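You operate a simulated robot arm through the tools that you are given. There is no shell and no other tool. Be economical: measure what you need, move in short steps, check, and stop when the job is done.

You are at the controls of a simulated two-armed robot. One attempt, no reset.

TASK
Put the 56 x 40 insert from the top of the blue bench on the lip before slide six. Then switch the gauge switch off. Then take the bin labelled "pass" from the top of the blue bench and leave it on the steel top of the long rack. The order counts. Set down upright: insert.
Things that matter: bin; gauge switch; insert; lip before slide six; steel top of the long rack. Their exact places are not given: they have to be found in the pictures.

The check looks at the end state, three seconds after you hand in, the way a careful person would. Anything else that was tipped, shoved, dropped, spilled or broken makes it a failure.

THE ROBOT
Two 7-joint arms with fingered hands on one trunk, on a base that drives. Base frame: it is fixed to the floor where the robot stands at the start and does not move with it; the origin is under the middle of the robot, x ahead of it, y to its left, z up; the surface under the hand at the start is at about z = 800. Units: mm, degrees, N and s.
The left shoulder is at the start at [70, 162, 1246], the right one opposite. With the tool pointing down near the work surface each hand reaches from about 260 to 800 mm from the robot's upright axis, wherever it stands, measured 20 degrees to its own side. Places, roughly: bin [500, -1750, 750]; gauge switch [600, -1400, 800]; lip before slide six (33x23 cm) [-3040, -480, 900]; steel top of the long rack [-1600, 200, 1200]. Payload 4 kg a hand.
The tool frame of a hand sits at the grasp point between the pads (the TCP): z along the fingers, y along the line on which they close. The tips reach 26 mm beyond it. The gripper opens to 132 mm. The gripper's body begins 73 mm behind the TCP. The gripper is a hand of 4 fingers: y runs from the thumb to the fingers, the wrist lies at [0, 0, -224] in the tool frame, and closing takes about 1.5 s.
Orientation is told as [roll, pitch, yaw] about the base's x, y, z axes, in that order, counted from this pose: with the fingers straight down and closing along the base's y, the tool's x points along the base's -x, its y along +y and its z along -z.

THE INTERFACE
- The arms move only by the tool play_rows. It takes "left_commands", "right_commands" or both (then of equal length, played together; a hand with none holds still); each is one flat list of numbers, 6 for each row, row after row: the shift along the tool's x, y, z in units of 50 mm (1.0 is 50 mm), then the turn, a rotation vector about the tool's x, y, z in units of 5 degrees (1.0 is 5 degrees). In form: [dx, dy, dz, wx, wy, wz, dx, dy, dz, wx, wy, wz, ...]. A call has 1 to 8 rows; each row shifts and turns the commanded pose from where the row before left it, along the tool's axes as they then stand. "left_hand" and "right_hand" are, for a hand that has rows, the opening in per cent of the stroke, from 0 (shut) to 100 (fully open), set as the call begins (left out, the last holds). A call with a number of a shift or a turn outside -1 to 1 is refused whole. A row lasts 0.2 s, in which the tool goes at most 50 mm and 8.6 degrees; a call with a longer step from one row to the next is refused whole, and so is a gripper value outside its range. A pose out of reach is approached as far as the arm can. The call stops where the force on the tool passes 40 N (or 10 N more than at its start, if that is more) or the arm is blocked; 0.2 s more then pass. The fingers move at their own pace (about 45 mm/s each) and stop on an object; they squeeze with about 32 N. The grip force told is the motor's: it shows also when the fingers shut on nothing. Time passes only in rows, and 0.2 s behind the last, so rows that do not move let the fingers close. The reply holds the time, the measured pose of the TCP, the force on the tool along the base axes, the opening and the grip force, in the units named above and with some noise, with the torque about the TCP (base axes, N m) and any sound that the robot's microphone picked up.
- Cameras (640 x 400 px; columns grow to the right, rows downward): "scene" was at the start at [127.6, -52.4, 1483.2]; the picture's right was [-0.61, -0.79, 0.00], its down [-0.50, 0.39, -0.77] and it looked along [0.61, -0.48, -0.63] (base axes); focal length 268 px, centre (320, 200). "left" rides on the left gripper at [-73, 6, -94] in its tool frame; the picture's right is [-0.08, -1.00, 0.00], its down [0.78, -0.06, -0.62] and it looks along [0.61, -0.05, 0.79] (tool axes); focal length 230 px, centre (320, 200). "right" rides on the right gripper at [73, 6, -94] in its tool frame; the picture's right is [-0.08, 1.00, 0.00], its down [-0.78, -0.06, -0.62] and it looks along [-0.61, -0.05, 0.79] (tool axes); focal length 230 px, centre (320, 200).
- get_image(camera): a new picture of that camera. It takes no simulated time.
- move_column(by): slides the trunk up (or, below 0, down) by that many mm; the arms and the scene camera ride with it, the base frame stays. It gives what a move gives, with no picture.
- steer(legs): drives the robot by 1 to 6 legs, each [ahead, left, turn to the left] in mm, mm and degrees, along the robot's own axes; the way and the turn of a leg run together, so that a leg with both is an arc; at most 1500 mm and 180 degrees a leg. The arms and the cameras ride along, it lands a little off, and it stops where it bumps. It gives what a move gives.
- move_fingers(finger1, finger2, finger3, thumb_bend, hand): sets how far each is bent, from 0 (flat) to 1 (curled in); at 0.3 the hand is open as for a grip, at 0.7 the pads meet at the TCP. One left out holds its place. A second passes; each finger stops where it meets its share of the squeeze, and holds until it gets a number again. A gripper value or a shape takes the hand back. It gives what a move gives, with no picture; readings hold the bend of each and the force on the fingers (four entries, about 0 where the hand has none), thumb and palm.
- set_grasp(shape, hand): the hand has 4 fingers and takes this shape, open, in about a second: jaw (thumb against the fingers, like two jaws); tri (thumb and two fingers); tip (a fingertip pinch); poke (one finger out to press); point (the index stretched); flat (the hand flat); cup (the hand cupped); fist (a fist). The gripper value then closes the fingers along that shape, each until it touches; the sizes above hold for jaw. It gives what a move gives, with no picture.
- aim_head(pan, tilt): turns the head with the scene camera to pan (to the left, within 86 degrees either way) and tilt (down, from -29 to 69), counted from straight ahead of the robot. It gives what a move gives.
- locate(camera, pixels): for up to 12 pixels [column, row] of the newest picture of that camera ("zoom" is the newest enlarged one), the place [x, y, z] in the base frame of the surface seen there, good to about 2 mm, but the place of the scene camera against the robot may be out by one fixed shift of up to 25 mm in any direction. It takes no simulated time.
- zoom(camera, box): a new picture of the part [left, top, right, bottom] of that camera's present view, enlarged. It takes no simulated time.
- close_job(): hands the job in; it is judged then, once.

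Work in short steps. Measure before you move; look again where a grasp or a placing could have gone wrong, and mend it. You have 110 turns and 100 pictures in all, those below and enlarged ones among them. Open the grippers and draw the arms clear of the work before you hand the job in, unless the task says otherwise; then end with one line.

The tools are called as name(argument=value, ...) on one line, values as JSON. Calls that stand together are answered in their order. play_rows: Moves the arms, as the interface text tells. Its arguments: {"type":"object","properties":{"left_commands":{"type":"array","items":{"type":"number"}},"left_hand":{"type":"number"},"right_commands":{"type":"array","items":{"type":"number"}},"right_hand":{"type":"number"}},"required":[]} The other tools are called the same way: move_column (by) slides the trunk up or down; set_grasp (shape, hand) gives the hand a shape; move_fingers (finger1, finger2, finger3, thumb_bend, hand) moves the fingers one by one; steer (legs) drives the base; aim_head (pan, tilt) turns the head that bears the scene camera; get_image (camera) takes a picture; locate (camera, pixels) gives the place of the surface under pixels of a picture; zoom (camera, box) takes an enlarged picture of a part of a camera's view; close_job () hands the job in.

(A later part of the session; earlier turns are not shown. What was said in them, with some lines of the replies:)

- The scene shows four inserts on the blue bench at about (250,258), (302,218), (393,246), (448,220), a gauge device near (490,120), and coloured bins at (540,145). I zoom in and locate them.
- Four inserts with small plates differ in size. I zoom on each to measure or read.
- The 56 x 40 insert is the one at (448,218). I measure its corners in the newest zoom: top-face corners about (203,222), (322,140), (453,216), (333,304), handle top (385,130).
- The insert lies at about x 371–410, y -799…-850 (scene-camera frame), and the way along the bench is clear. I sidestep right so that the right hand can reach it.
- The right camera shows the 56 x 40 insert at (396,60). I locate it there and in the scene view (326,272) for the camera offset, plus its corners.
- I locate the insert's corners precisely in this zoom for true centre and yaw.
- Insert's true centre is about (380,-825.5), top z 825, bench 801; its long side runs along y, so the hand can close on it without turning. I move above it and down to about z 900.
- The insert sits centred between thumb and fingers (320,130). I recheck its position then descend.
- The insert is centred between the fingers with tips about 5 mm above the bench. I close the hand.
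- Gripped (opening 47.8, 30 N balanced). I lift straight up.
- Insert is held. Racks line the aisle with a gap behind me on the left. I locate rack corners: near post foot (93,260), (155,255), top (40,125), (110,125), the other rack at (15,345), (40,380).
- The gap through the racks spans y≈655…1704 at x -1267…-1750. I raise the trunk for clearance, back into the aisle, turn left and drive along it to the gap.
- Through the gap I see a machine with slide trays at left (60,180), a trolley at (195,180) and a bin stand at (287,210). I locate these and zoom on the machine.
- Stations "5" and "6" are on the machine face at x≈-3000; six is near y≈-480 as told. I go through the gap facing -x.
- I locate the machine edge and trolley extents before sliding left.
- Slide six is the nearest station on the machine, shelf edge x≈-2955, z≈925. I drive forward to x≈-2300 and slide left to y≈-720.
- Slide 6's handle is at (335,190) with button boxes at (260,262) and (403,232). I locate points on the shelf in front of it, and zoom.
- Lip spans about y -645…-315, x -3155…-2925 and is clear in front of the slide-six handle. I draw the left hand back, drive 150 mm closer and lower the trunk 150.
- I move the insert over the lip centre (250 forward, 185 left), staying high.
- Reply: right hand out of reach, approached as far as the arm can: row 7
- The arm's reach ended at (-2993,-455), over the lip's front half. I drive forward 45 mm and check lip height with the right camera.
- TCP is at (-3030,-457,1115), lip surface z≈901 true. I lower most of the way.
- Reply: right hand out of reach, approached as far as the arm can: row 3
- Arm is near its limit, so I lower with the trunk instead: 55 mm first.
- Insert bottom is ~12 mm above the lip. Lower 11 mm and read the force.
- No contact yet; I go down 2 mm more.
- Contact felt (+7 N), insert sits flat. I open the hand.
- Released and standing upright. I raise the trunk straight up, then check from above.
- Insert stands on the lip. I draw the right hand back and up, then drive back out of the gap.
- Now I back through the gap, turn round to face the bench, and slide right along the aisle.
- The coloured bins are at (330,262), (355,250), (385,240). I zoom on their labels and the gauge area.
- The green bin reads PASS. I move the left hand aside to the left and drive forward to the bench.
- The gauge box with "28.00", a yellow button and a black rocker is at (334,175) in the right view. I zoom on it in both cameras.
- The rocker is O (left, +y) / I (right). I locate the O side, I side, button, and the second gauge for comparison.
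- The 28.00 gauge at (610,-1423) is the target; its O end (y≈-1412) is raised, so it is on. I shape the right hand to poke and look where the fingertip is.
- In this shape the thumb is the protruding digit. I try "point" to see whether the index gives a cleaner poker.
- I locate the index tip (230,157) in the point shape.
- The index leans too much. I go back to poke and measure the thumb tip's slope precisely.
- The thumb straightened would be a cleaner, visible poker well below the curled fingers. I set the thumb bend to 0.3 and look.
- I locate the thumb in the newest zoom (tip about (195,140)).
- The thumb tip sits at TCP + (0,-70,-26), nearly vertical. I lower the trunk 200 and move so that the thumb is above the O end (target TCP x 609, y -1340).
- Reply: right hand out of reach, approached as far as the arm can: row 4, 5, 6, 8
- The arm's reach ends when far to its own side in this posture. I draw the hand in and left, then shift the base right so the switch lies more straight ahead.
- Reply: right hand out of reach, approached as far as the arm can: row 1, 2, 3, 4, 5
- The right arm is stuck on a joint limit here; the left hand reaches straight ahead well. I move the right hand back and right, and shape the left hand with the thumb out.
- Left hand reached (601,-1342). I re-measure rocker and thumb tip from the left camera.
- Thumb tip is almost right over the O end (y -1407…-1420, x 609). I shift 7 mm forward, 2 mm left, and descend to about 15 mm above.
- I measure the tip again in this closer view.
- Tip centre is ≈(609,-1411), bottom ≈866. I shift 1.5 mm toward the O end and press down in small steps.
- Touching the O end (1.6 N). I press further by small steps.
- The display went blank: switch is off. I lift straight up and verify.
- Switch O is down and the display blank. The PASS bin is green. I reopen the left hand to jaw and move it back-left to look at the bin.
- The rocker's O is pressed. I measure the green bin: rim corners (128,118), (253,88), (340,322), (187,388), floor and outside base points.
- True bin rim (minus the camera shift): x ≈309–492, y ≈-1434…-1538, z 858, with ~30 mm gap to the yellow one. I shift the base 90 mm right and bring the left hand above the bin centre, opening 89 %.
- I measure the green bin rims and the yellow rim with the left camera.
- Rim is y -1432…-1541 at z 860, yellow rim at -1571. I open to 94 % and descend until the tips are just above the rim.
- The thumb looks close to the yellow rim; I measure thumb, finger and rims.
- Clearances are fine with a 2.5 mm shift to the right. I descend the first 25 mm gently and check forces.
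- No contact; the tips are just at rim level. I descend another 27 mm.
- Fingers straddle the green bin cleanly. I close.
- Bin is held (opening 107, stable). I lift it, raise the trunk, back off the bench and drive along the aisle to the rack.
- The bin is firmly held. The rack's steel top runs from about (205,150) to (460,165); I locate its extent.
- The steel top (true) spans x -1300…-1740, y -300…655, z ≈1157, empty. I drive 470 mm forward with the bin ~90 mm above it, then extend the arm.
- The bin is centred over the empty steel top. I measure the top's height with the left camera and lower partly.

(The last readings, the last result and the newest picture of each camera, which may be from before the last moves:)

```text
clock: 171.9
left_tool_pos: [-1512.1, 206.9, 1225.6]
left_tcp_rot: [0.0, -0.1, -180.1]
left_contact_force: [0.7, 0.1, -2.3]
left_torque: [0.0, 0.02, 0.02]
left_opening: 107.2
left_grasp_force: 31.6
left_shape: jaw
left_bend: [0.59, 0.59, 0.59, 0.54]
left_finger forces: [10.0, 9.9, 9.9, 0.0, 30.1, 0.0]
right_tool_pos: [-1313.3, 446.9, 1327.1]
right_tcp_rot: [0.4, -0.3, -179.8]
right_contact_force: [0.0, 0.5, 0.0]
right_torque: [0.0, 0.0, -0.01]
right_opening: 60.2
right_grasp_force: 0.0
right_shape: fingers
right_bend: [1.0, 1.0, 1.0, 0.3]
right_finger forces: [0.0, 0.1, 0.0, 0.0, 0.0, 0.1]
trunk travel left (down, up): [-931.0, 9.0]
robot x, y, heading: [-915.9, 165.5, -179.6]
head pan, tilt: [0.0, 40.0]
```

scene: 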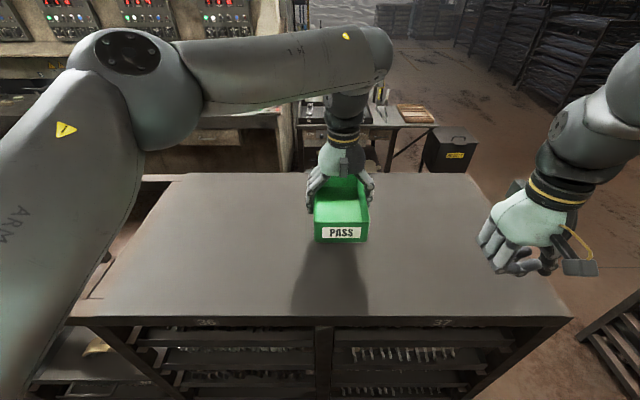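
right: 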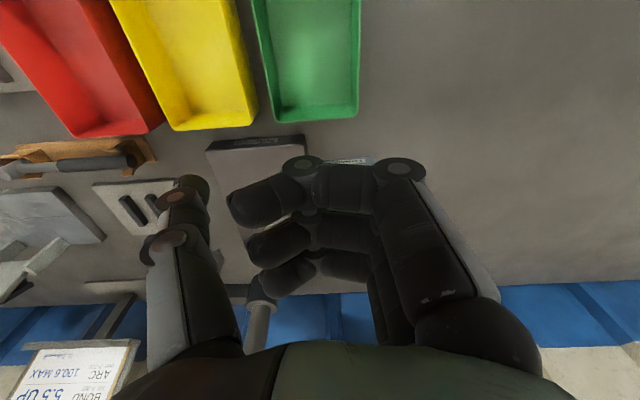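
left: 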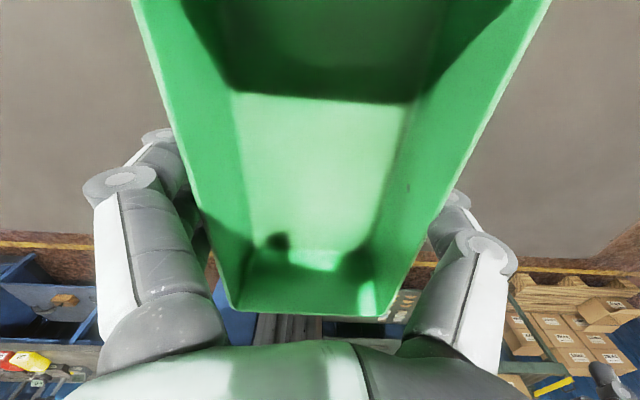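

Steel top z≈1157; contact expected near TCP 1201. I lower 22 mm, then 3 more in small rows.

play_rows(left_commands=[0, 0, 0.22, 0, 0, 0, 0, 0, 0.2, 0, 0, 0, 0, 0, 0.04, 0, 0, 0, 0, 0, 0.04, 0, 0, 0])

```text
clock: 172.9
left_tool_pos: [-1512.6, 205.5, 1200.6]
left_tcp_rot: [0.0, -0.2, -179.9]
left_contact_force: [0.4, -0.2, 1.0]
left_torque: [-0.2, 0.0, 0.0]
left_opening: 106.9
left_grasp_force: 31.8
left_shape: jaw
left_bend: [0.59, 0.59, 0.59, 0.54]
left_finger forces: [10.1, 10.0, 10.1, 0.1, 30.5, 0.1]
right_tool_pos: [-1312.8, 446.9, 1327.8]
right_tcp_rot: [0.3, -0.3, -179.8]
right_contact_force: [0.0, -0.1, 0.1]
right_torque: [0.02, -0.01, 0.01]
right_opening: 60.5
right_grasp_force: 0.1
right_shape: fingers
right_bend: [1.0, 1.0, 1.0, 0.3]
right_finger forces: [0.0, 0.0, 0.0, 0.0, 0.1, 0.0]
trunk travel left (down, up): [-931.0, 9.0]
robot x, y, heading: [-922.3, 164.8, -180.2]
head pan, tilt: [0.0, 40.0]
```

Contact (+3 N). I open the hand and check before lifting away.

play_rows(left_commands=[0, 0, 0, 0, 0, 0, 0, 0, 0, 0, 0, 0, 0, 0, 0, 0, 0, 0, 0, 0, 0, 0, 0, 0], left_hand=100)

get_image(camera="left")

```text
clock: 173.9
left_tool_pos: [-1511.5, 205.1, 1201.3]
left_tcp_rot: [0.0, -0.1, -179.8]
left_contact_force: [0.6, 0.1, 0.5]
left_torque: [0.01, -0.06, 0.03]
left_opening: 132.1
left_grasp_force: 0.1
left_shape: jaw
left_bend: [0.3, 0.3, 0.3, 0.3]
left_finger forces: [0.0, 0.0, 0.0, 0.0, 0.4, 0.0]
right_tool_pos: [-1312.9, 447.2, 1326.0]
right_tcp_rot: [0.3, -0.3, -179.8]
right_contact_force: [0.2, -0.6, -0.4]
right_torque: [0.0, 0.0, 0.02]
right_opening: 60.4
right_grasp_force: 0.1
right_shape: fingers
right_bend: [1.0, 1.0, 1.0, 0.3]
right_finger forces: [0.1, 0.0, 0.1, 0.1, 0.1, 0.1]
trunk travel left (down, up): [-931.0, 9.0]
robot x, y, heading: [-919.2, 163.5, -180.0]
head pan, tilt: [0.0, 40.0]
```

```text
21 pictures are left
```

left: 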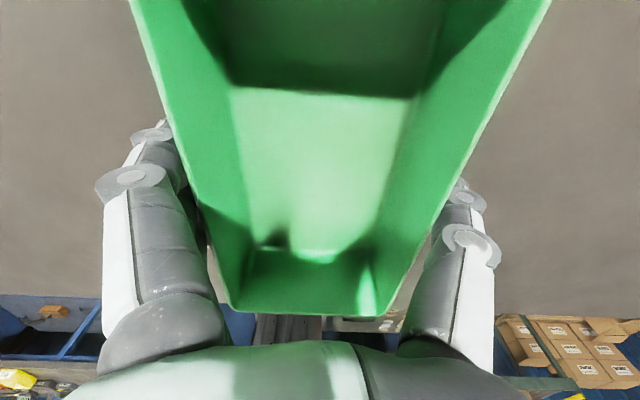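

Hand is open and the bin stands. I lift straight up by 100 mm slowly, then check.

play_rows(left_commands=[0, 0, -0.2, 0, 0, 0, 0, 0, -0.4, 0, 0, 0, 0, 0, -0.7, 0, 0, 0, 0, 0, -0.8, 0, 0, 0, 0, 0, -0.8, 0, 0, 0])

get_image(camera="left")

get_image(camera="scene")

```text
clock: 175.1
left_tool_pos: [-1510.7, 205.8, 1346.0]
left_tcp_rot: [-0.1, -0.2, -180.0]
left_contact_force: [0.2, 0.2, -0.2]
left_torque: [-0.01, -0.01, 0.01]
left_opening: 131.9
left_grasp_force: 0.0
left_shape: jaw
left_bend: [0.3, 0.3, 0.3, 0.3]
left_finger forces: [0.1, 0.1, 0.0, 0.0, 0.0, 0.0]
right_tool_pos: [-1312.5, 448.5, 1326.5]
right_tcp_rot: [0.2, -0.3, -179.8]
right_contact_force: [1.1, -0.8, -0.1]
right_torque: [0.04, 0.03, 0.0]
right_opening: 60.7
right_grasp_force: 0.0
right_shape: fingers
right_bend: [1.0, 1.0, 1.0, 0.3]
right_finger forces: [0.0, 0.1, 0.1, 0.1, 0.0, 0.1]
trunk travel left (down, up): [-931.0, 9.0]
robot x, y, heading: [-921.4, 163.5, -179.9]
head pan, tilt: [0.0, 40.0]
```

```text
20 pictures are left
```

left: 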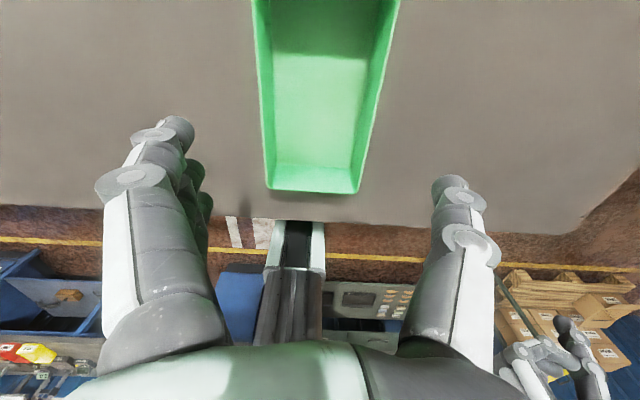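

```text
19 pictures are left
```

scene: 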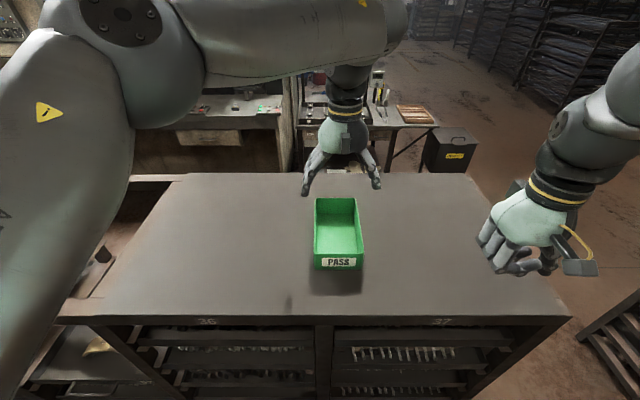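

The PASS bin stands on the steel top. I open the right hand too and back the robot away.

set_grasp(hand="right", shape="jaw")

steer(legs=[[-420, 0, 0]])

get_image(camera="scene")

```text
clock: 176.0
left_tool_pos: [-1511.4, 205.2, 1346.3]
left_tcp_rot: [0.0, 0.0, -180.0]
left_contact_force: [-0.5, 0.6, -0.1]
left_torque: [0.02, 0.0, 0.01]
left_opening: 131.8
left_grasp_force: 0.0
left_shape: jaw
left_bend: [0.3, 0.3, 0.3, 0.3]
left_finger forces: [0.0, 0.0, 0.0, 0.0, 0.1, 0.0]
right_tool_pos: [-1312.9, 447.1, 1327.6]
right_tcp_rot: [0.4, -0.2, -179.9]
right_contact_force: [-0.3, -0.3, 0.4]
right_torque: [0.01, 0.01, -0.02]
right_opening: 131.9
right_grasp_force: 0.1
right_shape: jaw
right_bend: [0.3, 0.3, 0.3, 0.3]
right_finger forces: [0.0, 0.1, 0.0, 0.1, 0.0, 0.0]
trunk travel left (down, up): [-931.0, 9.0]
robot x, y, heading: [-917.9, 164.0, -179.8]
head pan, tilt: [0.0, 40.0]
```

```text
clock: 178.6
left_tool_pos: [-1091.9, 206.1, 1343.1]
left_tcp_rot: [0.1, 0.0, -180.1]
left_contact_force: [0.1, -0.9, -0.2]
left_torque: [0.0, -0.03, 0.0]
left_opening: 131.7
left_grasp_force: 0.0
left_shape: jaw
left_bend: [0.3, 0.3, 0.3, 0.3]
left_finger forces: [0.0, 0.1, 0.1, 0.0, 0.1, 0.0]
right_tool_pos: [-892.0, 448.2, 1324.9]
right_tcp_rot: [0.3, -0.2, -179.8]
right_contact_force: [0.0, -0.4, -0.1]
right_torque: [-0.02, -0.01, 0.01]
right_opening: 132.1
right_grasp_force: 0.0
right_shape: jaw
right_bend: [0.3, 0.3, 0.3, 0.3]
right_finger forces: [0.1, 0.0, 0.0, 0.0, 0.0, 0.0]
trunk travel left (down, up): [-931.0, 9.0]
robot x, y, heading: [-497.5, 165.1, -180.0]
head pan, tilt: [0.0, 40.0]
```

```text
18 pictures are left
```

scene: 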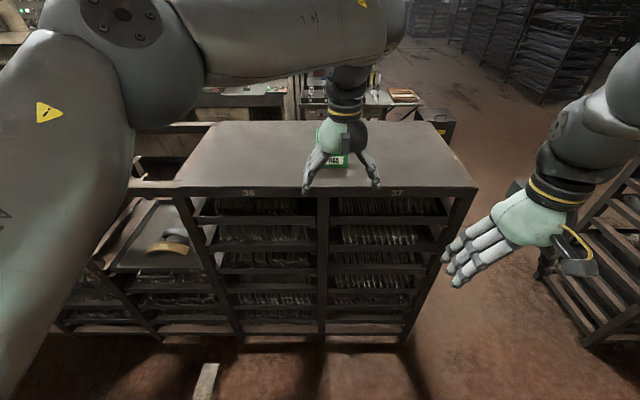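

The bin stands on the steel top, hands are open and clear, and all three steps are done in order. I hand in.

close_job()

```text
The job is handed in.
```

I did all three steps in order and handed the job in: the 56 x 40 insert stands upright on the lip before slide six, the gauge switch is off with its display blank, and the "pass" bin stands on the steel top of the long rack. I saw no sign of anything else being tipped, shoved or dropped. The check's result has not come back.
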